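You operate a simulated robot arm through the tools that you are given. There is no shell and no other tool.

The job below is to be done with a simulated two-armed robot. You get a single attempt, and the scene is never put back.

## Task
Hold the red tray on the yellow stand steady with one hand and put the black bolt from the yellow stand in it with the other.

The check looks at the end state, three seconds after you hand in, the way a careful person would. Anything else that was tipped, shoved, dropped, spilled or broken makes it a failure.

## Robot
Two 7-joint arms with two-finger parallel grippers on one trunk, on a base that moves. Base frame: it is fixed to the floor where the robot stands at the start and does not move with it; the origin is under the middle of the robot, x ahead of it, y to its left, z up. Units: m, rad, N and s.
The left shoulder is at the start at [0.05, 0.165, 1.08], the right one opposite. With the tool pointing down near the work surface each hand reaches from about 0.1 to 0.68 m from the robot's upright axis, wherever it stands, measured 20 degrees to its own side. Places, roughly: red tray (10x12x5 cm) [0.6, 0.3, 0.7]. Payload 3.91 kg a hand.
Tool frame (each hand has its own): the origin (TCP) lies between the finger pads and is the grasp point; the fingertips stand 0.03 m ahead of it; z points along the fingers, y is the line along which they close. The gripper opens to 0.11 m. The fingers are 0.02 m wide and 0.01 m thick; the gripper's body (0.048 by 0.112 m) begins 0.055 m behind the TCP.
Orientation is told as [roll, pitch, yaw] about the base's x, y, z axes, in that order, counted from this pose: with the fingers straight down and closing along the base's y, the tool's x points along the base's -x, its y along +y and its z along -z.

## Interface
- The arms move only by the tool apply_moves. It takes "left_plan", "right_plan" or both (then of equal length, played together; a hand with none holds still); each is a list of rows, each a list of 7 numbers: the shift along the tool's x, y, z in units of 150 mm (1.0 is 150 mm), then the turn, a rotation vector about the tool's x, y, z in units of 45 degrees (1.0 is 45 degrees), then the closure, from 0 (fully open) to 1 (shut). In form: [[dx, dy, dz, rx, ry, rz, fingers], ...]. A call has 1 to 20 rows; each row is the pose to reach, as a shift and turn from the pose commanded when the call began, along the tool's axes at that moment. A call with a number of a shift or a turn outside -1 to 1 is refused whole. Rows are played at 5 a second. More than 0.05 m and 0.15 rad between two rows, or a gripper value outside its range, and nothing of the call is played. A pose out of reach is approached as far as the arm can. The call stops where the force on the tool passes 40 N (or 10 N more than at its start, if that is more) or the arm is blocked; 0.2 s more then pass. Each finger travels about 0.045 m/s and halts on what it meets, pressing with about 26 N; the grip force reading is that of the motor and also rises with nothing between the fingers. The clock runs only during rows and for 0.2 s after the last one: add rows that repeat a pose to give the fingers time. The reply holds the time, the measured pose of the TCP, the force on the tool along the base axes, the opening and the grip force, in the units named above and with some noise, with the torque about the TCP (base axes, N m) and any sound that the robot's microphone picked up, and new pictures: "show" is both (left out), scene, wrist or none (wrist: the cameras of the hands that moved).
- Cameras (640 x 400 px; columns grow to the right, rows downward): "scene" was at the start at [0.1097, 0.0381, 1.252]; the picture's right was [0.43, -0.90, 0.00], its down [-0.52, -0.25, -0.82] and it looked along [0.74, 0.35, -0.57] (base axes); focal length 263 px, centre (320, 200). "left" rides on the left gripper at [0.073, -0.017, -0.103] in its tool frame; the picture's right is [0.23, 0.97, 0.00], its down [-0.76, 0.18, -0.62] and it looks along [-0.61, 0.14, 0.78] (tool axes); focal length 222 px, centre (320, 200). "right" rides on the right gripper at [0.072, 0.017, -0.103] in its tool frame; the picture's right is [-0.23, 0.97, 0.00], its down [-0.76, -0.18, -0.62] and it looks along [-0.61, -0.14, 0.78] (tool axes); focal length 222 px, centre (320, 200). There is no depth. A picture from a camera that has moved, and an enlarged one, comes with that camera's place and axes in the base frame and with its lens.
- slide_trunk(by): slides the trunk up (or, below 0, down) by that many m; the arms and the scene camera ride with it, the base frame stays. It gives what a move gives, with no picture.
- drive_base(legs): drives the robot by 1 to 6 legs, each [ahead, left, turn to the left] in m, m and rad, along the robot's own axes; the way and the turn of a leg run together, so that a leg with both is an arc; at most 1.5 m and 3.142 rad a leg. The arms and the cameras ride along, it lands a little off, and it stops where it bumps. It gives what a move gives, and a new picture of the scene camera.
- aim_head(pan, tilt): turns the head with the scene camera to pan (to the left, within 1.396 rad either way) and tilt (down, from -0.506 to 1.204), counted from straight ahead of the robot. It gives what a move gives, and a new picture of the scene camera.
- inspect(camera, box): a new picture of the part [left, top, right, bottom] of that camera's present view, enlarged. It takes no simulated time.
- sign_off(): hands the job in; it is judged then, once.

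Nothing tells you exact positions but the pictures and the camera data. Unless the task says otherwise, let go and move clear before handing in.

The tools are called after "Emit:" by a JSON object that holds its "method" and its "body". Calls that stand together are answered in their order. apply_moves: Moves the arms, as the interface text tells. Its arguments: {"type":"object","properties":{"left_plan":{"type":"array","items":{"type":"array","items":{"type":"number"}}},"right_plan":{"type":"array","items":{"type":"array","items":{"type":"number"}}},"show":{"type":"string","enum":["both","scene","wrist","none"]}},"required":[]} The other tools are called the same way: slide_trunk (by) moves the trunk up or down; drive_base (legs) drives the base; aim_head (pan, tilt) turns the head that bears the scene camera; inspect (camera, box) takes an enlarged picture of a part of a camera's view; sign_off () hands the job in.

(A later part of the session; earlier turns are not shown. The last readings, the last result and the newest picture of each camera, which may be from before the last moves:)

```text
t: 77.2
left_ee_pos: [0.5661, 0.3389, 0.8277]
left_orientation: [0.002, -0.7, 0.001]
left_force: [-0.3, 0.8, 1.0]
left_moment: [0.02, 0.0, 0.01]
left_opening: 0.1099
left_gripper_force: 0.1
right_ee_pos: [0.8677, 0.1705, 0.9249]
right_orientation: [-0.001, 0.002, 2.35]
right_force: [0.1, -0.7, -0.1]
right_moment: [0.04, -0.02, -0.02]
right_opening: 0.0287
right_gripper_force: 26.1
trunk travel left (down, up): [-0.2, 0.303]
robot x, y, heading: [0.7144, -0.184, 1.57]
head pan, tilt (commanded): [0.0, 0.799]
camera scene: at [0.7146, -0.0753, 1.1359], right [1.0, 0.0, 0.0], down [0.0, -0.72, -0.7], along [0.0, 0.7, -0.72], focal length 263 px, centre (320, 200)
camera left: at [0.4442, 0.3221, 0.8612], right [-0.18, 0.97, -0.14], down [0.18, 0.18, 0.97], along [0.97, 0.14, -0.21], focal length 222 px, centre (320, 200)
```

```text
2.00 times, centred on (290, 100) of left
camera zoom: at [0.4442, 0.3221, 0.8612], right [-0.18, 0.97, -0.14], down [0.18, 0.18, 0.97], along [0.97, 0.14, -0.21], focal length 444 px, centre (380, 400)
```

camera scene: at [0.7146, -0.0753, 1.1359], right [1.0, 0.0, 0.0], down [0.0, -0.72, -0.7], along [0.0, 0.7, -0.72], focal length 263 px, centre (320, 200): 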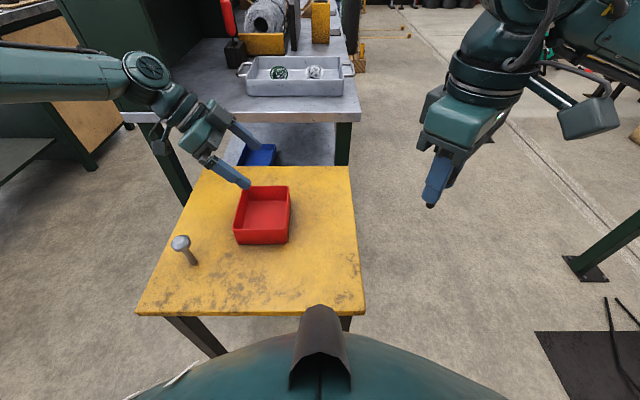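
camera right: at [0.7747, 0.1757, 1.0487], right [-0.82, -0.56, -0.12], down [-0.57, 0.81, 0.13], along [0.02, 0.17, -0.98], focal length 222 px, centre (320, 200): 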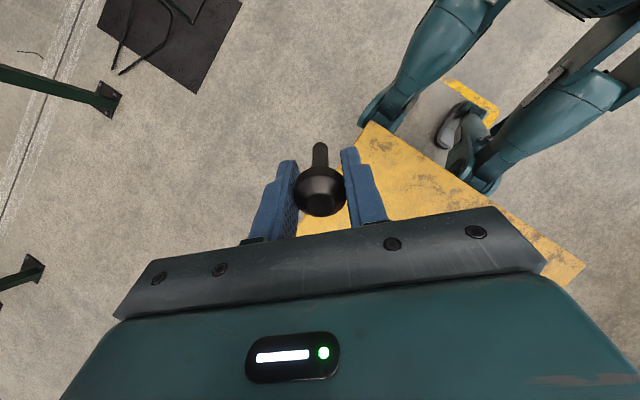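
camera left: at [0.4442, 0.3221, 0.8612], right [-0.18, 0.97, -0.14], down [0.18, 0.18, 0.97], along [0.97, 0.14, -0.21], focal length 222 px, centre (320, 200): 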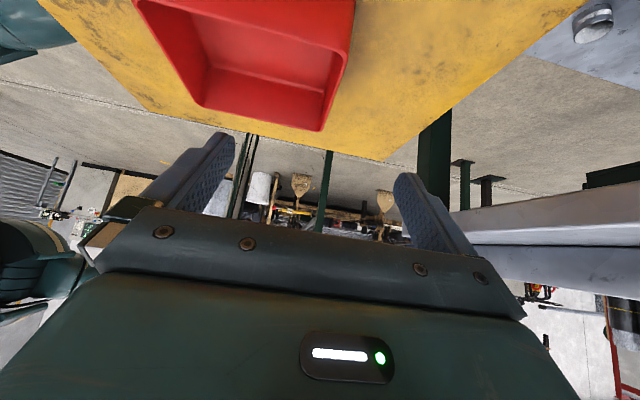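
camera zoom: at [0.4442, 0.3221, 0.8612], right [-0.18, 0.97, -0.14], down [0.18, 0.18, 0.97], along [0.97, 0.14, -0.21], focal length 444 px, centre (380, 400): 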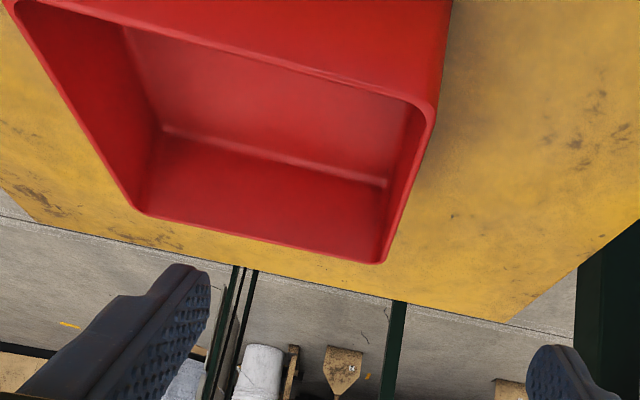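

The far wall runs from about y 0.338 to 0.343. To keep the inner finger clear of the tray's left wall I'll grip at x ≈ 0.585. I'll part-close the fingers, come down to just above the rim, and check.

Emit:
{"method": "apply_moves", "body": {"left_plan": [[-0.05, 0.004, 0.04, 0, 0, 0, 0.15], [-0.097, 0.008, 0.0815, 0, 0, 0, 0.3], [-0.097, 0.008, 0.0815, 0, 0, 0, 0.45], [-0.05, 0.008, 0.14, 0, 0, 0, 0.45], [0.0, 0.008, 0.195, 0, 0, 0, 0.45], [0.05, 0.008, 0.25, 0, 0, 0, 0.45], [0.087, 0.008, 0.299, 0, 0, 0, 0.45], [0.087, 0.008, 0.299, 0, 0, 0, 0.45]], "show": "both"}}

Emit:
{"method": "inspect", "body": {"camera": "scene", "box": [180, 130, 320, 260]}}

Emit:
{"method": "inspect", "body": {"camera": "left", "box": [130, 0, 450, 200]}}

```text
t: 79.0
left_ee_pos: [0.5862, 0.3405, 0.7864]
left_orientation: [0.003, -0.697, 0.001]
left_force: [0.0, 0.6, 0.7]
left_moment: [-0.01, -0.02, 0.01]
left_opening: 0.0605
left_gripper_force: 0.1
right_ee_pos: [0.8668, 0.1703, 0.923]
right_orientation: [0.0, 0.001, 2.35]
right_force: [-0.5, -0.3, -0.3]
right_moment: [-0.02, -0.02, 0.0]
right_opening: 0.0283
right_gripper_force: 26.5
trunk travel left (down, up): [-0.2, 0.303]
robot x, y, heading: [0.7116, -0.1862, 1.564]
head pan, tilt (commanded): [0.0, 0.799]
camera scene: at [0.7146, -0.0753, 1.1359], right [1.0, 0.0, 0.0], down [0.0, -0.72, -0.7], along [0.0, 0.7, -0.72], focal length 263 px, centre (320, 200)
camera left: at [0.4639, 0.3237, 0.8189], right [-0.18, 0.97, -0.14], down [0.18, 0.18, 0.97], along [0.97, 0.14, -0.21], focal length 222 px, centre (320, 200)
```

scene: 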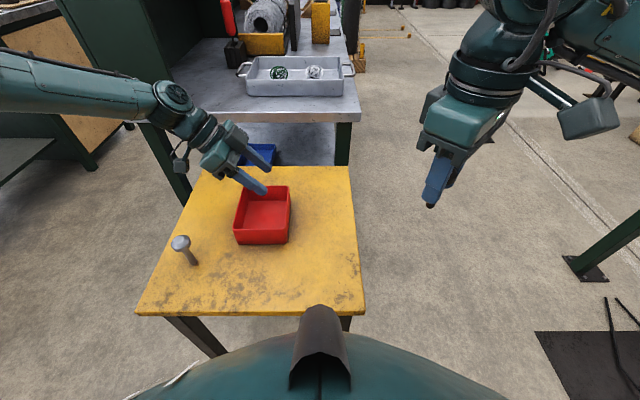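
left: 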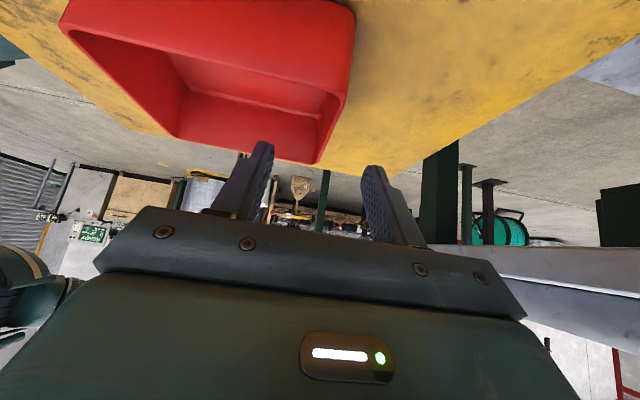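

```text
3.08 times, centred on (250, 195) of scene
camera zoom: at [0.7146, -0.0753, 1.1359], right [1.0, 0.0, 0.0], down [0.0, -0.72, -0.7], along [0.0, 0.7, -0.72], focal length 809 px, centre (535, 215)
```

zoom: 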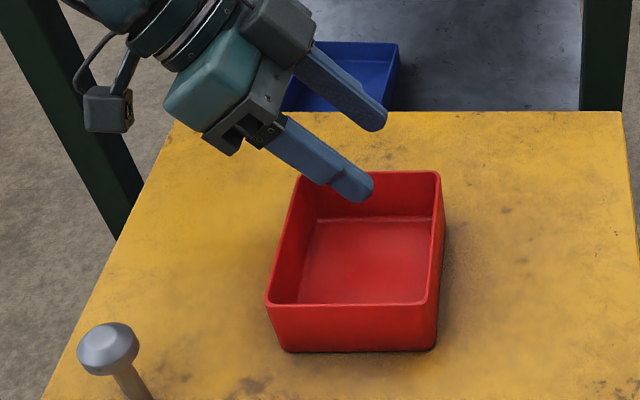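

```text
2.00 times, centred on (290, 100) of left
camera zoom: at [0.4639, 0.3237, 0.8189], right [-0.18, 0.97, -0.14], down [0.18, 0.18, 0.97], along [0.97, 0.14, -0.21], focal length 444 px, centre (380, 400)
```

zoom: 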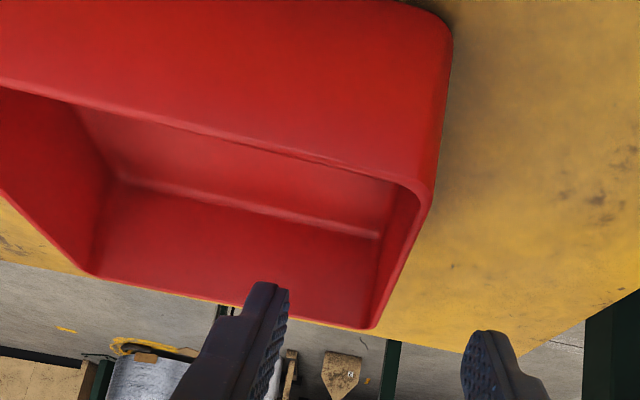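

The fingers straddle the far wall, centred to within about 1 mm. I'll lower the last 4 cm with the fingers still open.

Emit:
{"method": "apply_moves", "body": {"left_plan": [[0.03, -0.004, 0.036, 0, 0, 0, 0.45], [0.065, -0.004, 0.078, 0, 0, 0, 0.45], [0.1, -0.004, 0.12, 0, 0, 0, 0.45], [0.14, -0.004, 0.166, 0, 0, 0, 0.45], [0.176, -0.004, 0.209, 0, 0, 0, 0.45], [0.176, -0.004, 0.209, 0, 0, 0, 0.5]], "show": "both"}}

Emit:
{"method": "inspect", "body": {"camera": "scene", "box": [180, 130, 320, 260]}}

Emit:
{"method": "inspect", "body": {"camera": "left", "box": [130, 0, 450, 200]}}

```text
t: 80.4
left_ee_pos: [0.5795, 0.3222, 0.7651]
left_orientation: [0.003, -0.696, 0.0]
left_force: [0.0, 0.6, -0.2]
left_moment: [0.01, -0.01, -0.01]
left_opening: 0.0551
left_gripper_force: 0.1
left hand out of reach, approached as far as the arm can: row 2, 3, 4, 5, 6
right_ee_pos: [0.8667, 0.1708, 0.9221]
right_orientation: [-0.001, 0.003, 2.352]
right_force: [-0.3, 1.0, 0.0]
right_moment: [-0.03, 0.01, -0.02]
right_opening: 0.0283
right_gripper_force: 25.5
trunk travel left (down, up): [-0.2, 0.303]
robot x, y, heading: [0.714, -0.187, 1.565]
head pan, tilt (commanded): [0.0, 0.799]
camera scene: at [0.7146, -0.0753, 1.1359], right [1.0, 0.0, 0.0], down [0.0, -0.72, -0.7], along [0.0, 0.7, -0.72], focal length 263 px, centre (320, 200)
camera left: at [0.4581, 0.3068, 0.7986], right [-0.18, 0.97, -0.14], down [0.18, 0.18, 0.97], along [0.97, 0.15, -0.21], focal length 222 px, centre (320, 200)
```

scene: 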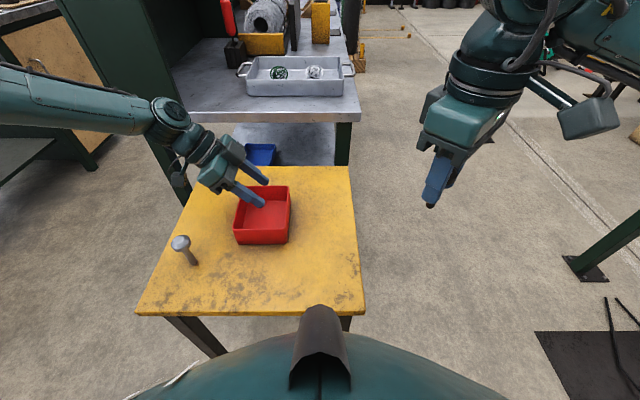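
left: 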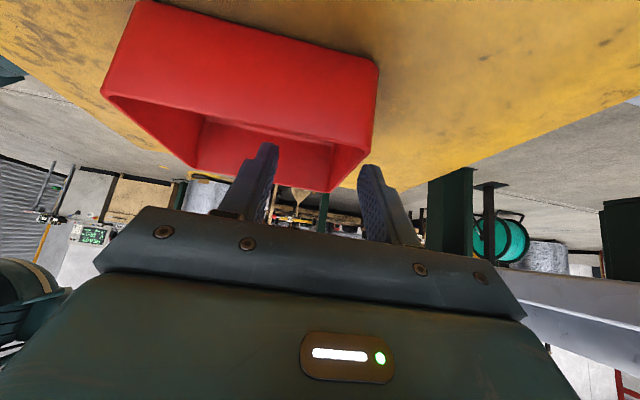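

```text
3.08 times, centred on (250, 195) of scene
camera zoom: at [0.7146, -0.0753, 1.1359], right [1.0, 0.0, 0.0], down [0.0, -0.72, -0.7], along [0.0, 0.7, -0.72], focal length 809 px, centre (535, 215)
```

zoom: 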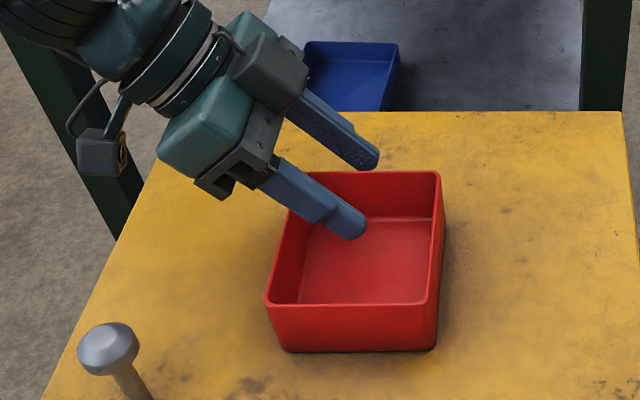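

```text
2.00 times, centred on (290, 100) of left
camera zoom: at [0.4581, 0.3068, 0.7986], right [-0.18, 0.97, -0.14], down [0.18, 0.18, 0.97], along [0.97, 0.15, -0.21], focal length 444 px, centre (380, 400)
```

zoom: 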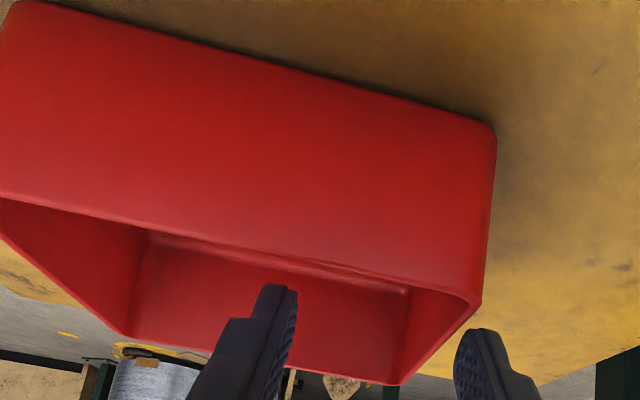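

The arm ran out of forward reach near the bottom and drew back 18 mm, touching nothing. I'll lift the left hand clear of the rim, move the base 3 cm closer, and lower the trunk 3 cm to gain reach.

Emit:
{"method": "apply_moves", "body": {"left_plan": [[-0.05, 0, -0.06, 0, 0, 0, 0.45], [-0.1, 0, -0.12, 0, 0, 0, 0.45], [-0.15, 0, -0.18, 0, 0, 0, 0.45], [-0.193, 0, -0.23, 0, 0, 0, 0.45], [-0.193, 0, -0.23, 0, 0, 0, 0.45]], "show": "none"}}

Emit:
{"method": "drive_base", "body": {"legs": [[0.03, 0, 0]]}}

```text
t: 81.6
left_ee_pos: [0.5817, 0.3232, 0.8108]
left_orientation: [0.002, -0.7, 0.001]
left_force: [0.5, 0.5, -0.2]
left_moment: [0.01, -0.01, 0.03]
left_opening: 0.0604
left_gripper_force: 0.0
right_ee_pos: [0.8674, 0.1709, 0.9231]
right_orientation: [0.001, 0.003, 2.351]
right_force: [0.0, 0.3, -1.5]
right_moment: [0.02, -0.01, -0.01]
right_opening: 0.0286
right_gripper_force: 25.2
trunk travel left (down, up): [-0.2, 0.303]
robot x, y, heading: [0.7138, -0.1851, 1.561]
head pan, tilt (commanded): [0.0, 0.799]
```

```text
t: 82.3
left_ee_pos: [0.5835, 0.3238, 0.8106]
left_orientation: [0.0, -0.698, 0.0]
left_force: [-0.1, 1.4, 0.1]
left_moment: [-0.01, -0.02, -0.01]
left_opening: 0.0604
left_gripper_force: 0.0
right_ee_pos: [0.8668, 0.1717, 0.9244]
right_orientation: [0.002, -0.001, 2.35]
right_force: [-0.1, -0.7, -1.2]
right_moment: [-0.01, -0.01, 0.01]
right_opening: 0.0287
right_gripper_force: 25.9
trunk travel left (down, up): [-0.2, 0.303]
robot x, y, heading: [0.7137, -0.1853, 1.572]
head pan, tilt (commanded): [0.0, 0.799]
stopped in leg 1: the robot was blocked; the commanded pose is now the measured one
camera scene: at [0.7145, -0.0753, 1.1359], right [1.0, 0.0, 0.0], down [0.0, -0.72, -0.7], along [0.0, 0.7, -0.72], focal length 263 px, centre (320, 200)
```

scene: 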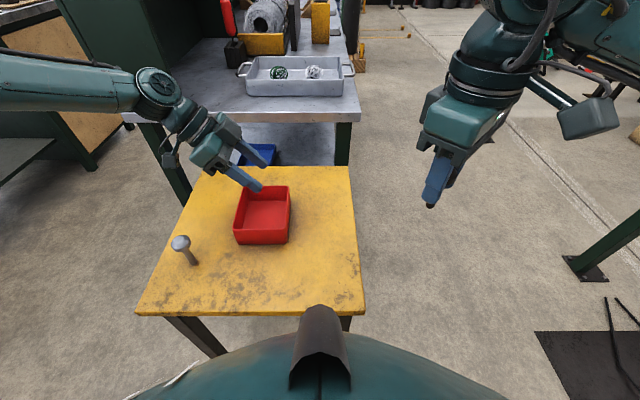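

The base is blocked by the stand's right leg here, and nothing has moved, so I'll leave the base where it is. Lowering the trunk does the same job: with the hand raised first, dropping 6 cm puts the grip height inside the arm's proven range.

Emit:
{"method": "apply_moves", "body": {"left_plan": [[-0.07, 0, -0.085, 0, 0, 0, 0.45], [-0.14, 0, -0.17, 0, 0, 0, 0.45], [-0.215, 0, -0.255, 0, 0, 0, 0.45], [-0.215, 0, -0.255, 0, 0, 0, 0.45]], "show": "none"}}

Emit:
{"method": "slide_trunk", "body": {"by": -0.06}}

Emit:
{"method": "inspect", "body": {"camera": "scene", "box": [120, 120, 380, 340]}}

```text
t: 83.3
left_ee_pos: [0.5832, 0.3242, 0.86]
left_orientation: [0.002, -0.698, 0.001]
left_force: [0.9, -0.1, 0.1]
left_moment: [0.01, 0.0, 0.0]
left_opening: 0.0606
left_gripper_force: 0.0
right_ee_pos: [0.866, 0.1701, 0.9242]
right_orientation: [0.001, 0.002, 2.351]
right_force: [-0.6, 0.3, -1.1]
right_moment: [0.01, -0.01, 0.02]
right_opening: 0.0287
right_gripper_force: 26.0
trunk travel left (down, up): [-0.2, 0.303]
robot x, y, heading: [0.7156, -0.1865, 1.568]
head pan, tilt (commanded): [0.0, 0.799]
```

```text
t: 84.3
left_ee_pos: [0.5842, 0.3247, 0.8013]
left_orientation: [0.003, -0.7, -0.002]
left_force: [-0.2, 0.3, 0.4]
left_moment: [-0.01, -0.02, 0.03]
left_opening: 0.0607
left_gripper_force: 0.1
right_ee_pos: [0.8672, 0.1704, 0.8634]
right_orientation: [0.001, 0.002, 2.351]
right_force: [0.4, 0.0, -0.5]
right_moment: [0.0, 0.02, 0.0]
right_opening: 0.0282
right_gripper_force: 26.3
trunk travel left (down, up): [-0.14, 0.363]
robot x, y, heading: [0.7123, -0.1867, 1.568]
head pan, tilt (commanded): [0.0, 0.799]
```

```text
1.82 times, centred on (250, 230) of scene
camera zoom: at [0.7145, -0.0754, 1.0759], right [1.0, 0.0, 0.0], down [0.0, -0.72, -0.7], along [0.0, 0.7, -0.72], focal length 478 px, centre (447, 146)
```

zoom: 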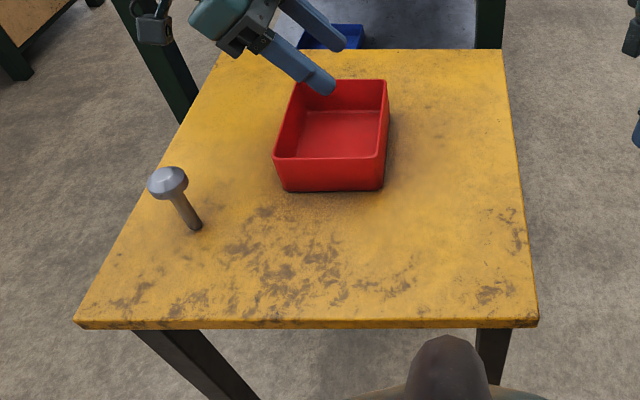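

The stand, tray and grey bolt are still in place. I'll shift the left hand over the wall's centreline (y ≈ 0.340) and descend in small steps.

Emit:
{"method": "apply_moves", "body": {"left_plan": [[0, 0.05, 0, 0, 0, 0, 0.45], [0, 0.103, 0, 0, 0, 0, 0.45], [0.025, 0.103, 0.03, 0, 0, 0, 0.45], [0.05, 0.103, 0.06, 0, 0, 0, 0.45], [0.075, 0.103, 0.09, 0, 0, 0, 0.45], [0.075, 0.103, 0.09, 0, 0, 0, 0.45]], "show": "wrist"}}

Emit:
{"method": "inspect", "body": {"camera": "left", "box": [130, 0, 450, 200]}}

Emit:
{"method": "inspect", "body": {"camera": "scene", "box": [180, 120, 320, 240]}}

```text
t: 85.7
left_ee_pos: [0.5843, 0.3391, 0.7833]
left_orientation: [0.002, -0.698, 0.0]
left_force: [0.2, -0.5, -0.2]
left_moment: [-0.02, -0.02, 0.04]
left_opening: 0.0602
left_gripper_force: 0.1
right_ee_pos: [0.8658, 0.1703, 0.8635]
right_orientation: [0.002, 0.002, 2.35]
right_force: [0.3, 0.0, -0.5]
right_moment: [0.03, -0.03, 0.02]
right_opening: 0.0283
right_gripper_force: 26.3
trunk travel left (down, up): [-0.14, 0.363]
robot x, y, heading: [0.7155, -0.1839, 1.564]
head pan, tilt (commanded): [0.0, 0.799]
camera left: at [0.4609, 0.3232, 0.8157], right [-0.18, 0.97, -0.14], down [0.18, 0.18, 0.97], along [0.97, 0.14, -0.21], focal length 222 px, centre (320, 200)
```

left: 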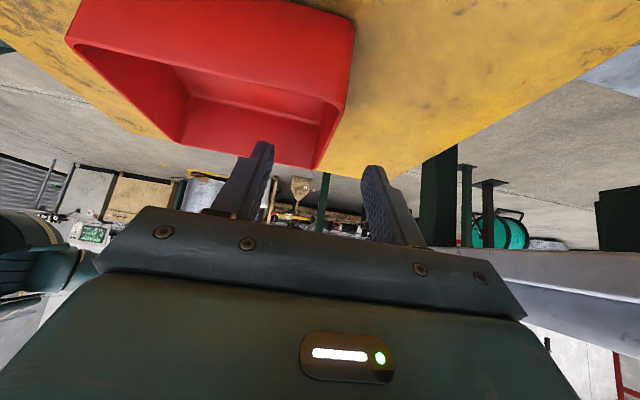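

```text
2.00 times, centred on (290, 100) of left
camera zoom: at [0.4609, 0.3232, 0.8157], right [-0.18, 0.97, -0.14], down [0.18, 0.18, 0.97], along [0.97, 0.14, -0.21], focal length 444 px, centre (380, 400)
```

zoom: 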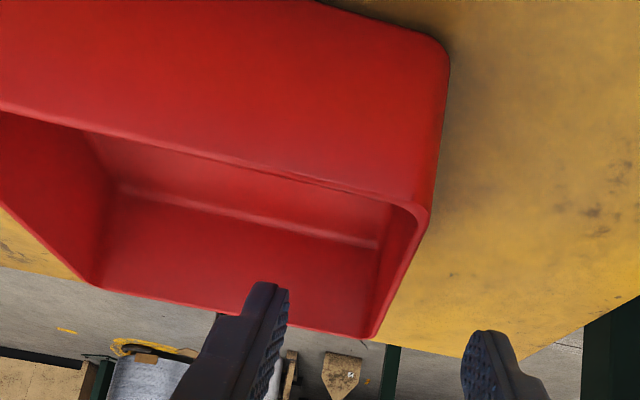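

```text
3.33 times, centred on (250, 180) of scene
camera zoom: at [0.7145, -0.0753, 1.0759], right [1.0, 0.0, 0.0], down [0.0, -0.72, -0.7], along [0.0, 0.7, -0.72], focal length 877 px, centre (553, 267)
```

zoom: 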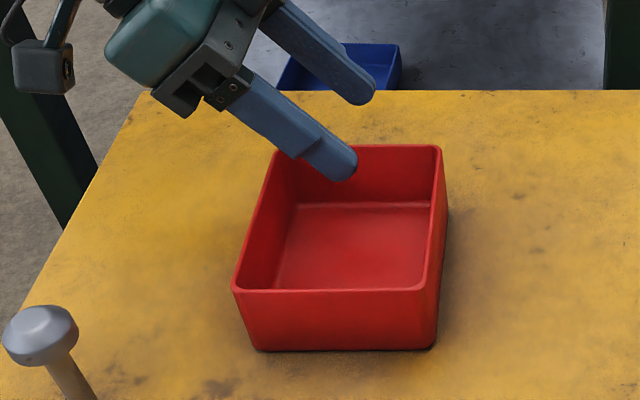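

The hand is centred to about 1 mm over the far wall. I'll lower the final 4 cm.

Emit:
{"method": "apply_moves", "body": {"left_plan": [[0.03, -0.007, 0.036, 0, 0, 0, 0.45], [0.065, -0.007, 0.077, 0, 0, 0, 0.45], [0.1, -0.007, 0.119, 0, 0, 0, 0.45], [0.135, -0.007, 0.161, 0, 0, 0, 0.45], [0.167, -0.007, 0.199, 0, 0, 0, 0.45], [0.167, -0.007, 0.199, 0, 0, 0, 0.5]], "show": "wrist"}}

Emit:
{"method": "inspect", "body": {"camera": "scene", "box": [180, 120, 320, 240]}}

```text
t: 87.1
left_ee_pos: [0.5842, 0.3387, 0.744]
left_orientation: [0.001, -0.702, 0.002]
left_force: [-0.4, -0.2, 0.5]
left_moment: [0.01, 0.03, 0.03]
left_opening: 0.0548
left_gripper_force: 0.0
right_ee_pos: [0.8675, 0.1703, 0.8644]
right_orientation: [0.0, 0.002, 2.351]
right_force: [-0.4, -0.3, 0.0]
right_moment: [0.02, 0.02, -0.01]
right_opening: 0.0285
right_gripper_force: 25.8
trunk travel left (down, up): [-0.14, 0.363]
robot x, y, heading: [0.7145, -0.1867, 1.565]
head pan, tilt (commanded): [0.0, 0.799]
camera left: at [0.4619, 0.322, 0.7768], right [-0.18, 0.97, -0.14], down [0.18, 0.18, 0.97], along [0.97, 0.14, -0.21], focal length 222 px, centre (320, 200)
```

left: 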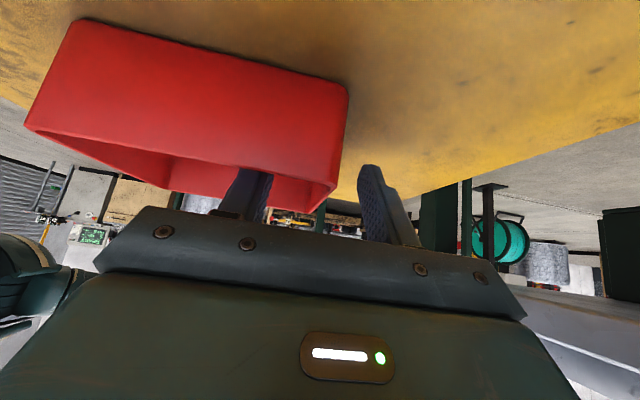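

```text
3.33 times, centred on (250, 180) of scene
camera zoom: at [0.7145, -0.0753, 1.0759], right [1.0, 0.0, 0.0], down [0.0, -0.72, -0.7], along [0.0, 0.7, -0.72], focal length 877 px, centre (553, 267)
```

zoom: 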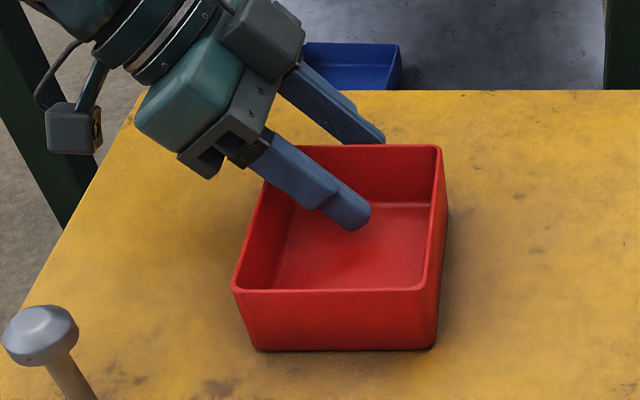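

The fingers straddle the far wall without touching anything. I'll close slowly onto it.

Emit:
{"method": "apply_moves", "body": {"left_plan": [[0, 0, 0, 0, 0, 0, 0.6], [0, 0, 0, 0, 0, 0, 0.7], [0, 0, 0, 0, 0, 0, 0.78], [0, 0, 0, 0, 0, 0, 0.84], [0, 0, 0, 0, 0, 0, 0.88], [0, 0, 0, 0, 0, 0, 0.91], [0, 0, 0, 0, 0, 0, 0.93], [0, 0, 0, 0, 0, 0, 0.95], [0, 0, 0, 0, 0, 0, 0.97], [0, 0, 0, 0, 0, 0, 1.0], [0, 0, 0, 0, 0, 0, 1.0]], "show": "both"}}

Emit:
{"method": "inspect", "body": {"camera": "scene", "box": [180, 120, 320, 240]}}

```text
t: 89.5
left_ee_pos: [0.5845, 0.3384, 0.7445]
left_orientation: [0.002, -0.699, -0.002]
left_force: [-0.4, 0.2, 0.2]
left_moment: [-0.07, 0.0, -0.01]
left_opening: 0.0027
left_gripper_force: 26.0
right_ee_pos: [0.8675, 0.17, 0.8624]
right_orientation: [0.002, 0.001, 2.35]
right_force: [-0.9, -0.2, -0.5]
right_moment: [0.0, 0.01, 0.02]
right_opening: 0.0285
right_gripper_force: 26.2
trunk travel left (down, up): [-0.14, 0.363]
robot x, y, heading: [0.7124, -0.1856, 1.567]
head pan, tilt (commanded): [0.0, 0.799]
camera scene: at [0.7146, -0.0753, 1.0759], right [1.0, 0.0, 0.0], down [0.0, -0.72, -0.7], along [0.0, 0.7, -0.72], focal length 263 px, centre (320, 200)
camera left: at [0.462, 0.322, 0.7769], right [-0.18, 0.97, -0.14], down [0.18, 0.18, 0.97], along [0.97, 0.14, -0.21], focal length 222 px, centre (320, 200)
```

scene: 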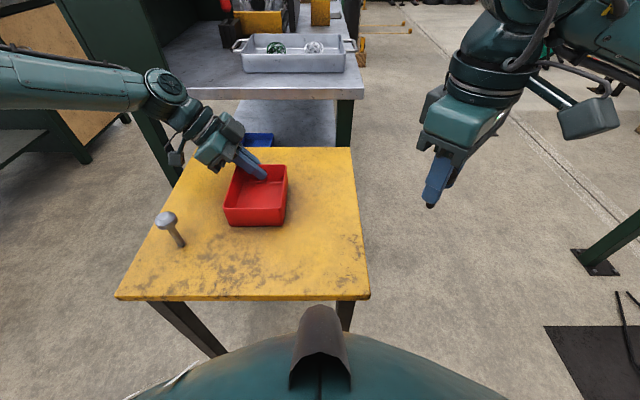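
left: 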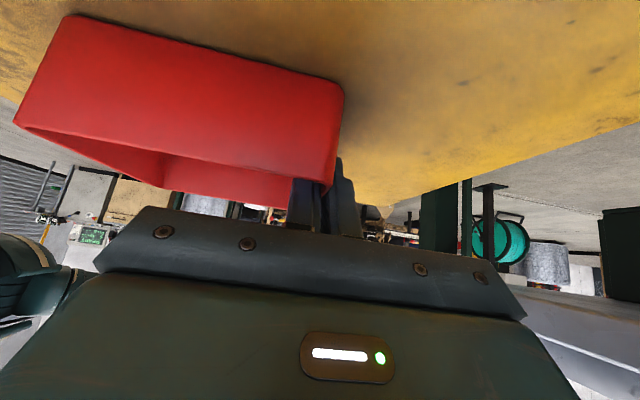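

```text
3.33 times, centred on (250, 180) of scene
camera zoom: at [0.7146, -0.0753, 1.0759], right [1.0, 0.0, 0.0], down [0.0, -0.72, -0.7], along [0.0, 0.7, -0.72], focal length 877 px, centre (553, 267)
```

zoom: 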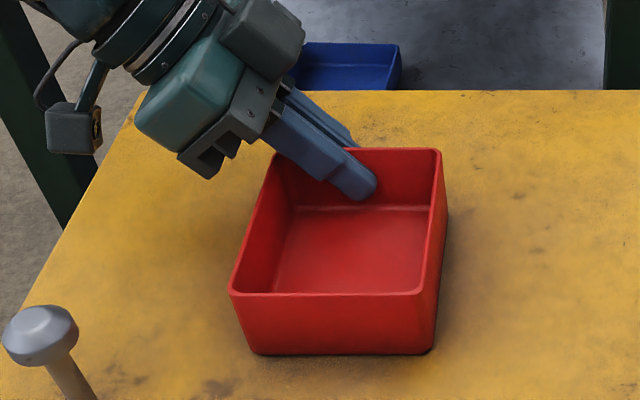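

The left hand now holds the tray wall firmly (26 N), and the tray shifted only about 2 mm. Now I'll bring the right hand with the bolt toward the tray, starting to lean it right and back.

Emit:
{"method": "apply_moves", "body": {"left_plan": [[0, 0, 0, 0, 0, 0, 1], [0, 0, 0, 0, 0, 0, 1], [0, 0, 0, 0, 0, 0, 1], [0, 0, 0, 0, 0, 0, 1], [0, 0, 0, 0, 0, 0, 1], [0, 0, 0, 0, 0, 0, 1], [0, 0, 0, 0, 0, 0, 1], [0, 0, 0, 0, 0, 0, 1], [0, 0, 0, 0, 0, 0, 1]], "right_plan": [[-0.12, 0.06, -0.02, 0, -0.06, 0, 1], [-0.24, 0.13, -0.04, 0, -0.12, 0, 1], [-0.36, 0.19, -0.06, 0, -0.18, 0, 1], [-0.48, 0.25, -0.08, 0, -0.24, 0, 1], [-0.6, 0.31, -0.1, 0, -0.3, 0, 1], [-0.73, 0.38, -0.1, 0, -0.36, 0, 1], [-0.86, 0.45, -0.1, 0, -0.42, 0, 1], [-0.98, 0.51, -0.1, 0, -0.45, 0, 1], [-0.98, 0.51, -0.1, 0, -0.45, 0, 1]], "show": "both"}}

```text
t: 91.5
left_ee_pos: [0.5835, 0.3389, 0.7435]
left_orientation: [0.001, -0.7, 0.0]
left_force: [0.0, -0.4, 1.0]
left_moment: [-0.05, 0.0, 0.01]
left_opening: 0.0029
left_gripper_force: 25.5
right_ee_pos: [0.7086, 0.221, 0.8795]
right_orientation: [0.003, -0.353, 2.35]
right_force: [0.2, 0.3, -0.8]
right_moment: [0.0, 0.01, 0.02]
right_opening: 0.0285
right_gripper_force: 25.5
trunk travel left (down, up): [-0.14, 0.363]
robot x, y, heading: [0.7126, -0.1837, 1.57]
head pan, tilt (commanded): [0.0, 0.799]
camera scene: at [0.7145, -0.0753, 1.0759], right [1.0, 0.0, 0.0], down [0.0, -0.72, -0.7], along [0.0, 0.7, -0.72], focal length 263 px, centre (320, 200)
camera right: at [0.7694, 0.1364, 0.9502], right [-0.84, -0.53, 0.08], down [-0.22, 0.48, 0.85], along [-0.49, 0.7, -0.52], focal length 222 px, centre (320, 200)
camera left: at [0.462, 0.322, 0.7769], right [-0.18, 0.97, -0.14], down [0.18, 0.18, 0.97], along [0.97, 0.14, -0.21], focal length 222 px, centre (320, 200)
```

scene: 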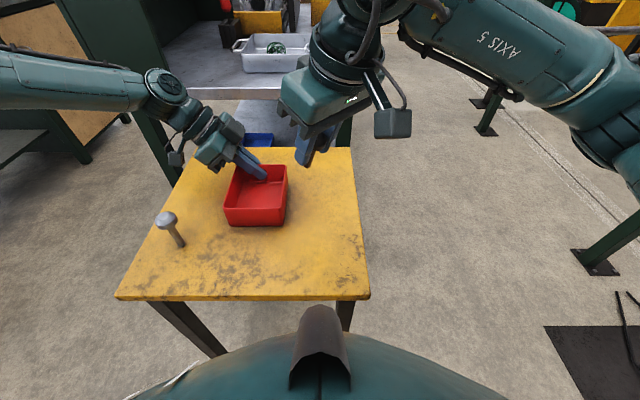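
right: 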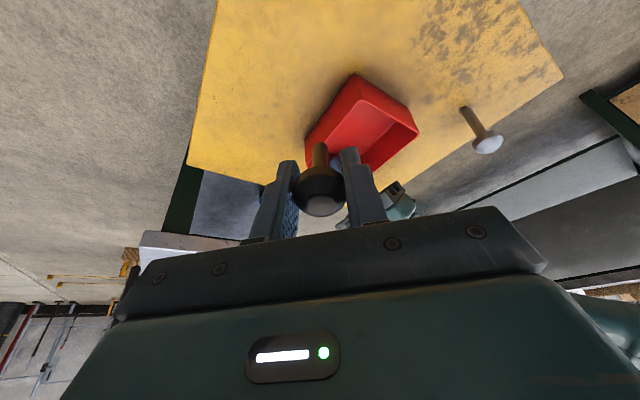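
left: 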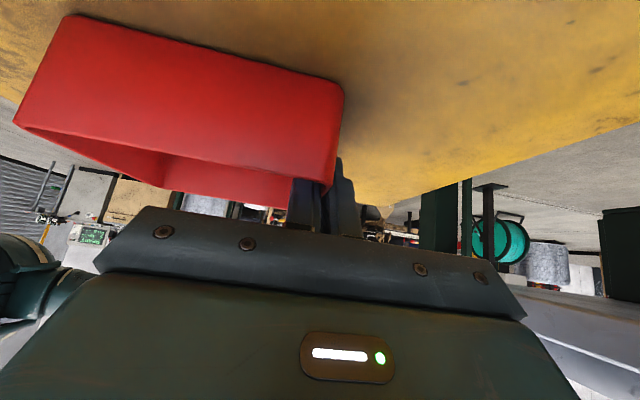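

The right hand is following well and the tray is still held. I'll continue over the tray, increasing the lean to 40°, and stop with the bolt's tip still above the rim.

Emit:
{"method": "apply_moves", "body": {"right_plan": [[-0.064, 0.031, 0.03, 0, -0.055, 0, 1], [-0.128, 0.062, 0.08, 0, -0.11, 0, 1], [-0.192, 0.093, 0.14, 0, -0.165, 0, 1], [-0.256, 0.124, 0.21, 0, -0.22, 0, 1], [-0.32, 0.155, 0.29, 0, -0.275, 0, 1], [-0.384, 0.186, 0.37, 0, -0.33, 0, 1], [-0.448, 0.217, 0.46, 0, -0.385, 0, 1], [-0.511, 0.247, 0.54, 0, -0.44, 0, 1], [-0.511, 0.247, 0.54, 0, -0.44, 0, 1]], "show": "both"}}

Emit:
{"method": "inspect", "body": {"camera": "scene", "box": [180, 100, 360, 240]}}

Emit:
{"method": "inspect", "body": {"camera": "right", "box": [200, 40, 460, 230]}}

```text
t: 93.5
left_ee_pos: [0.5846, 0.338, 0.7437]
left_orientation: [0.002, -0.701, 0.0]
left_force: [-0.5, -0.1, 0.7]
left_moment: [-0.05, 0.02, -0.04]
left_opening: 0.0028
left_gripper_force: 25.7
right_ee_pos: [0.6118, 0.2663, 0.829]
right_orientation: [0.002, -0.698, 2.35]
right_force: [-0.5, 0.0, -0.7]
right_moment: [0.04, -0.01, 0.03]
right_opening: 0.0283
right_gripper_force: 26.2
trunk travel left (down, up): [-0.14, 0.363]
robot x, y, heading: [0.7141, -0.1866, 1.571]
head pan, tilt (commanded): [0.0, 0.799]
camera scene: at [0.7145, -0.0753, 1.0759], right [1.0, 0.0, 0.0], down [0.0, -0.72, -0.7], along [0.0, 0.7, -0.72], focal length 263 px, centre (320, 200)
camera right: at [0.685, 0.168, 0.8607], right [-0.81, -0.56, 0.15], down [0.0, 0.26, 0.97], along [-0.58, 0.79, -0.21], focal length 222 px, centre (320, 200)
```

scene: 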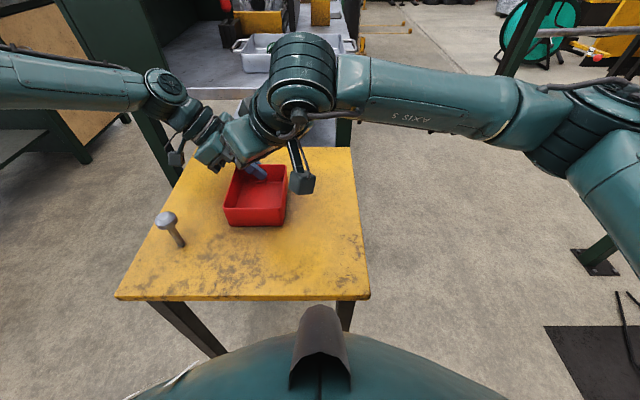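
right: 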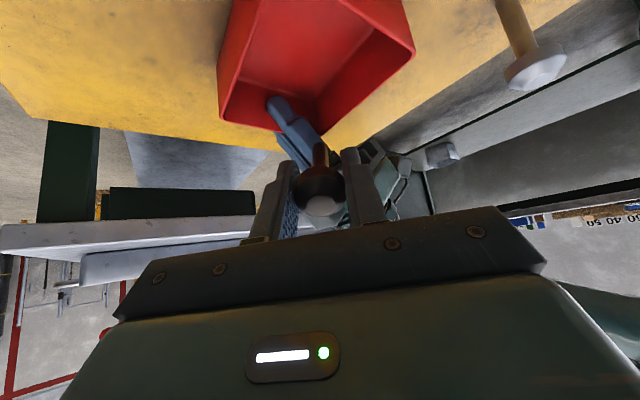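

```text
2.86 times, centred on (270, 170) of scene
camera zoom: at [0.7145, -0.0753, 1.0759], right [1.0, 0.0, 0.0], down [0.0, -0.72, -0.7], along [0.0, 0.7, -0.72], focal length 752 px, centre (463, 286)
```

zoom: 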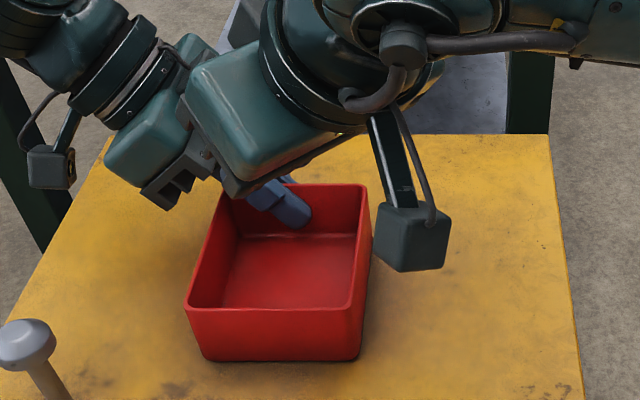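

```text
2.11 times, centred on (330, 135) of right
camera zoom: at [0.685, 0.168, 0.8607], right [-0.81, -0.56, 0.15], down [0.0, 0.26, 0.97], along [-0.58, 0.79, -0.21], focal length 468 px, centre (299, 337)
```

zoom: 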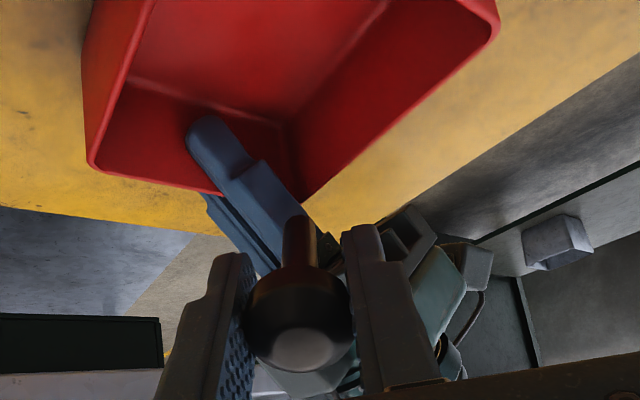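

The bolt is over the tray, leaning, about 3 cm from the left finger and with good clearance between the hands. I'll lower it straight down until the stem tip is just above the tray floor.

Emit:
{"method": "apply_moves", "body": {"right_plan": [[0.05, 0, 0.06, 0, 0, 0, 1], [0.1, 0, 0.12, 0, 0, 0, 1], [0.15, 0, 0.18, 0, 0, 0, 1], [0.2, 0, 0.24, 0, 0, 0, 1], [0.255, 0, 0.304, 0, 0, 0, 1], [0.29, 0, 0.345, 0, 0, 0, 1], [0.305, 0, 0.364, 0, 0, 0, 1], [0.305, 0, 0.364, 0, 0, 0, 1]], "show": "both"}}

Emit:
{"method": "inspect", "body": {"camera": "scene", "box": [180, 100, 360, 240]}}

Emit:
{"method": "inspect", "body": {"camera": "right", "box": [200, 40, 460, 230]}}

```text
t: 95.3
left_ee_pos: [0.584, 0.3385, 0.7438]
left_orientation: [0.002, -0.699, 0.001]
left_force: [0.7, -0.3, 0.6]
left_moment: [-0.04, -0.03, -0.03]
left_opening: 0.0025
left_gripper_force: 25.8
right_ee_pos: [0.6121, 0.2661, 0.7578]
right_orientation: [0.003, -0.695, 2.349]
right_force: [0.4, 0.2, -0.9]
right_moment: [0.01, -0.03, 0.0]
right_opening: 0.0285
right_gripper_force: 26.0
trunk travel left (down, up): [-0.14, 0.363]
robot x, y, heading: [0.7162, -0.1819, 1.565]
head pan, tilt (commanded): [0.0, 0.799]
camera scene: at [0.7145, -0.0753, 1.0759], right [1.0, 0.0, 0.0], down [0.0, -0.72, -0.7], along [0.0, 0.7, -0.72], focal length 263 px, centre (320, 200)
camera right: at [0.6851, 0.168, 0.7898], right [-0.81, -0.56, 0.15], down [0.0, 0.26, 0.97], along [-0.58, 0.79, -0.21], focal length 222 px, centre (320, 200)
```

scene: 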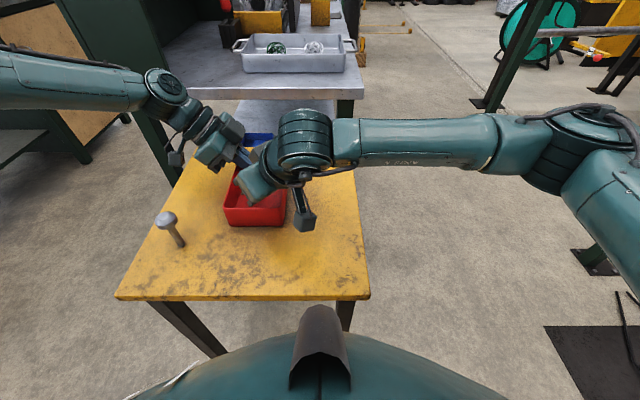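
right: 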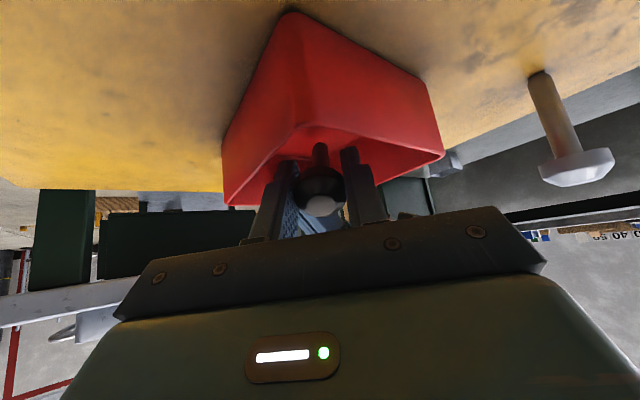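

```text
2.86 times, centred on (270, 170) of scene
camera zoom: at [0.7145, -0.0753, 1.0759], right [1.0, 0.0, 0.0], down [0.0, -0.72, -0.7], along [0.0, 0.7, -0.72], focal length 752 px, centre (463, 286)
```

zoom: 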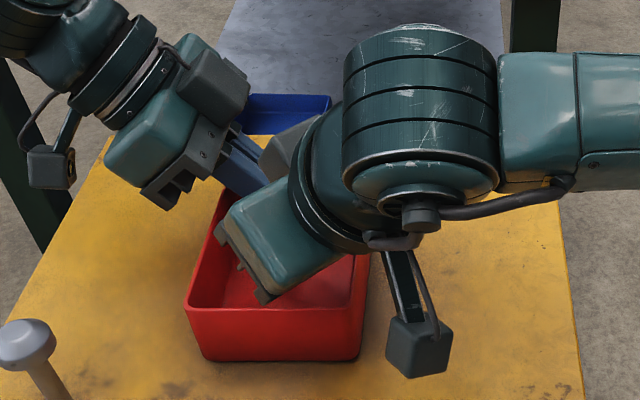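

```text
2.11 times, centred on (330, 135) of right
camera zoom: at [0.6851, 0.168, 0.7898], right [-0.81, -0.56, 0.15], down [0.0, 0.26, 0.97], along [-0.58, 0.79, -0.21], focal length 468 px, centre (299, 337)
```

zoom: 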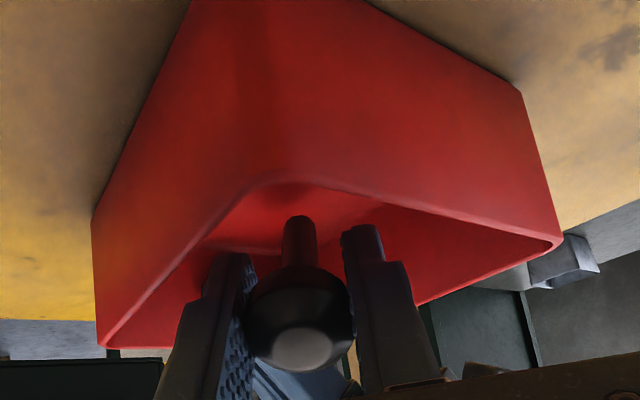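

The stem tip is only a few millimetres above the tray floor and no contact is felt. I'll lower it 3 mm more and open the right fingers gently, just enough to free the head, while the left hand keeps holding the tray.

Emit:
{"method": "apply_moves", "body": {"right_plan": [[0.007, 0, 0.008, 0, 0, 0, 1], [0.013, 0, 0.015, 0, 0, 0, 1], [0.013, 0, 0.015, 0, 0, 0, 0.74], [0.013, 0, 0.015, 0, 0, 0, 0.71], [0.013, 0, 0.015, 0, 0, 0, 0.68], [0.013, 0, 0.015, 0, 0, 0, 0.65], [0.013, 0, 0.015, 0, 0, 0, 0.6], [0.013, 0, 0.015, 0, 0, 0, 0.6], [0.013, 0, 0.015, 0, 0, 0, 0.6], [0.013, 0, 0.015, 0, 0, 0, 0.6]], "show": "both"}}

Emit:
{"method": "inspect", "body": {"camera": "scene", "box": [180, 100, 360, 240]}}

Emit:
{"method": "inspect", "body": {"camera": "right", "box": [200, 40, 460, 230]}}

```text
t: 97.5
left_ee_pos: [0.5846, 0.3394, 0.7441]
left_orientation: [0.003, -0.697, 0.0]
left_force: [-0.3, 0.1, 0.1]
left_moment: [-0.06, -0.02, -0.01]
left_opening: 0.0027
left_gripper_force: 25.8
right_ee_pos: [0.6114, 0.2667, 0.7547]
right_orientation: [0.001, -0.699, 2.351]
right_force: [-0.6, -0.2, -0.1]
right_moment: [0.05, 0.02, 0.05]
right_opening: 0.0441
right_gripper_force: 0.0
trunk travel left (down, up): [-0.14, 0.363]
robot x, y, heading: [0.7154, -0.184, 1.563]
head pan, tilt (commanded): [0.0, 0.799]
camera scene: at [0.7145, -0.0753, 1.0759], right [1.0, 0.0, 0.0], down [0.0, -0.72, -0.7], along [0.0, 0.7, -0.72], focal length 263 px, centre (320, 200)
camera right: at [0.6856, 0.1678, 0.7868], right [-0.81, -0.56, 0.15], down [0.0, 0.26, 0.97], along [-0.58, 0.79, -0.21], focal length 222 px, centre (320, 200)
```

scene: 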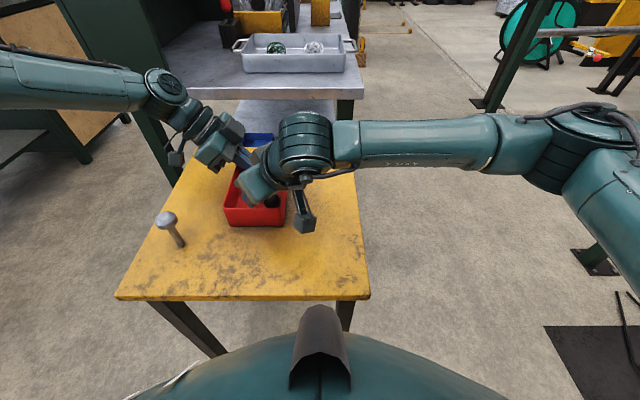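
right: 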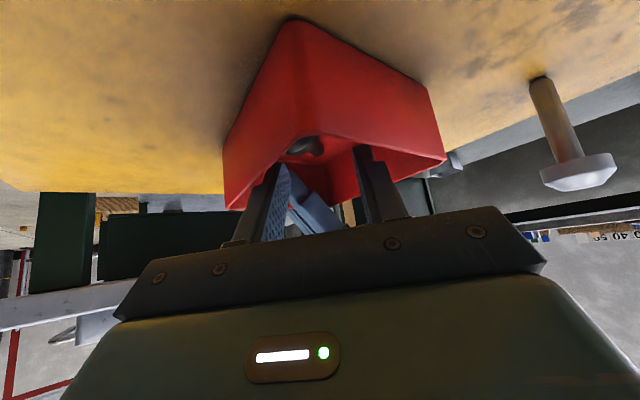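

```text
2.86 times, centred on (270, 170) of scene
camera zoom: at [0.7145, -0.0753, 1.0759], right [1.0, 0.0, 0.0], down [0.0, -0.72, -0.7], along [0.0, 0.7, -0.72], focal length 752 px, centre (463, 286)
```

zoom: 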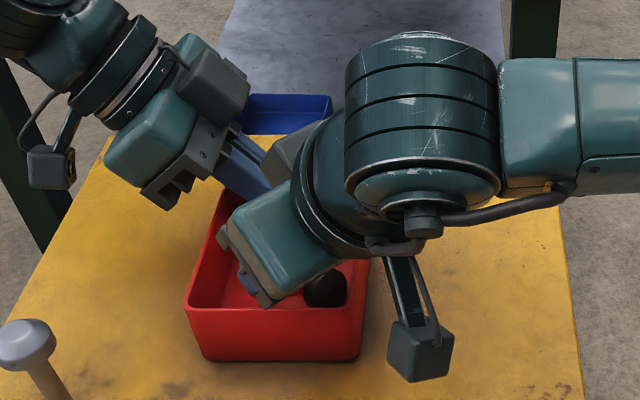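

```text
2.11 times, centred on (330, 135) of right
camera zoom: at [0.6856, 0.1678, 0.7868], right [-0.81, -0.56, 0.15], down [0.0, 0.26, 0.97], along [-0.58, 0.79, -0.21], focal length 468 px, centre (299, 337)
```

zoom: 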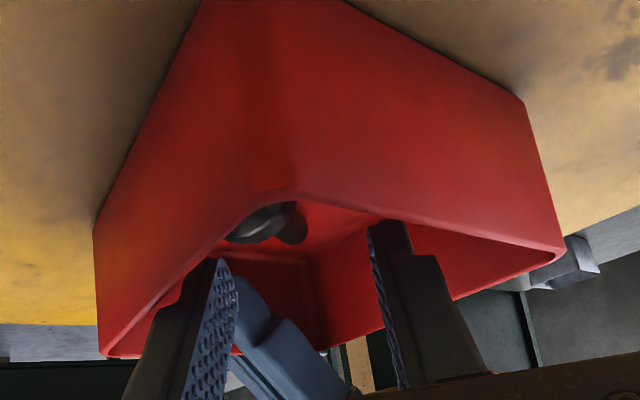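

The bolt has dropped and is lying inside the tray. I'll back the right hand out along its finger axis, away from the left hand, and then look.

Emit:
{"method": "apply_moves", "body": {"right_plan": [[0, 0, -0.08, 0, 0, 0, 0.6], [0, 0, -0.18, 0, 0, 0, 0.6], [0, 0, -0.3, 0, 0, 0, 0.6], [0, 0, -0.43, 0, 0, 0, 0.6], [0, 0, -0.56, 0, 0, 0, 0.6], [0, 0, -0.7, 0, 0, 0, 0.6], [0, 0, -0.84, 0, 0, 0, 0.6], [0, 0, -0.84, 0, 0, 0, 0.6]], "show": "both"}}

Emit:
{"method": "inspect", "body": {"camera": "scene", "box": [180, 100, 360, 240]}}

Emit:
{"method": "inspect", "body": {"camera": "right", "box": [180, 0, 500, 220]}}

```text
t: 99.3
left_ee_pos: [0.5854, 0.3379, 0.7439]
left_orientation: [0.003, -0.698, 0.0]
left_force: [0.1, -0.2, 0.5]
left_moment: [-0.04, -0.01, -0.01]
left_opening: 0.0026
left_gripper_force: 26.1
right_ee_pos: [0.6705, 0.2102, 0.8516]
right_orientation: [0.004, -0.698, 2.349]
right_force: [0.8, -0.7, 0.6]
right_moment: [0.0, -0.03, -0.01]
right_opening: 0.044
right_gripper_force: 0.1
trunk travel left (down, up): [-0.14, 0.363]
robot x, y, heading: [0.7144, -0.1876, 1.569]
head pan, tilt (commanded): [0.0, 0.799]
camera scene: at [0.7145, -0.0753, 1.0759], right [1.0, 0.0, 0.0], down [0.0, -0.72, -0.7], along [0.0, 0.7, -0.72], focal length 263 px, centre (320, 200)
camera right: at [0.7427, 0.1112, 0.8829], right [-0.81, -0.56, 0.15], down [0.0, 0.26, 0.97], along [-0.58, 0.79, -0.21], focal length 222 px, centre (320, 200)
```

scene: 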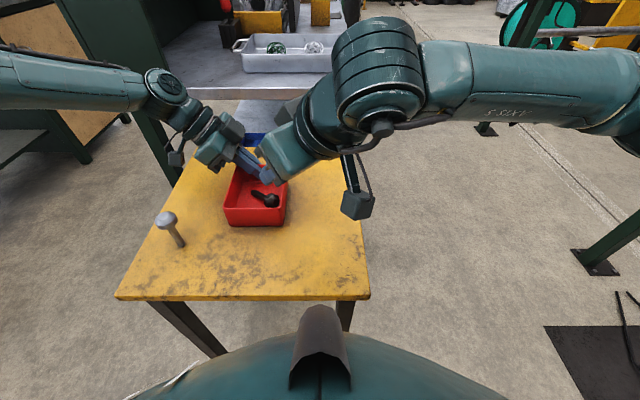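
right: 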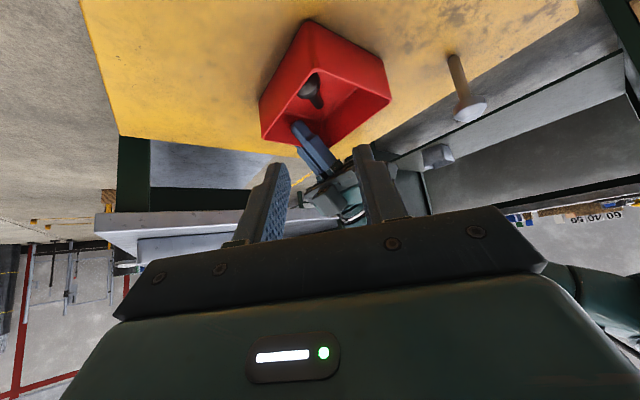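

```text
2.86 times, centred on (270, 170) of scene
camera zoom: at [0.7145, -0.0753, 1.0759], right [1.0, 0.0, 0.0], down [0.0, -0.72, -0.7], along [0.0, 0.7, -0.72], focal length 752 px, centre (463, 286)
```

zoom: 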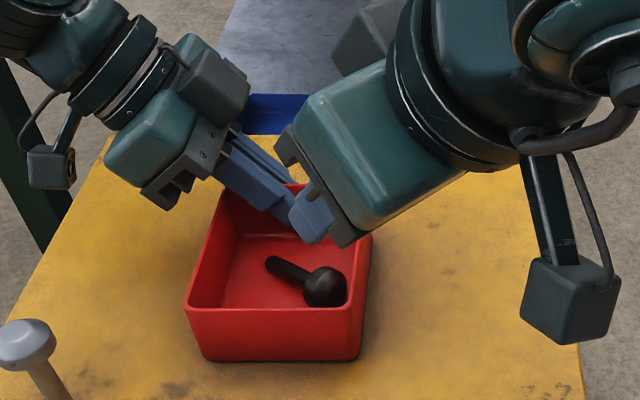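

```text
1.82 times, centred on (340, 110) of right
camera zoom: at [0.7427, 0.1112, 0.8829], right [-0.81, -0.56, 0.15], down [0.0, 0.26, 0.97], along [-0.58, 0.79, -0.21], focal length 404 px, centre (284, 364)
```

zoom: 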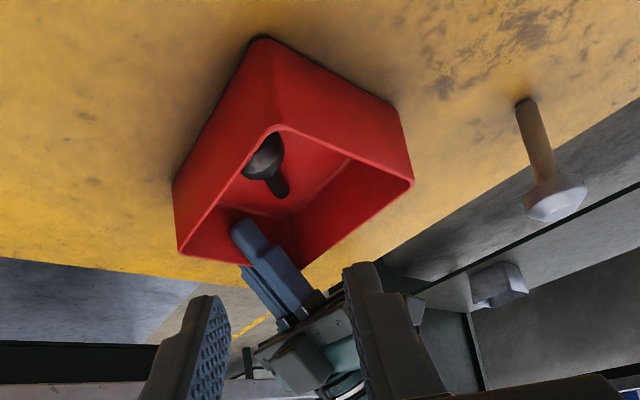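

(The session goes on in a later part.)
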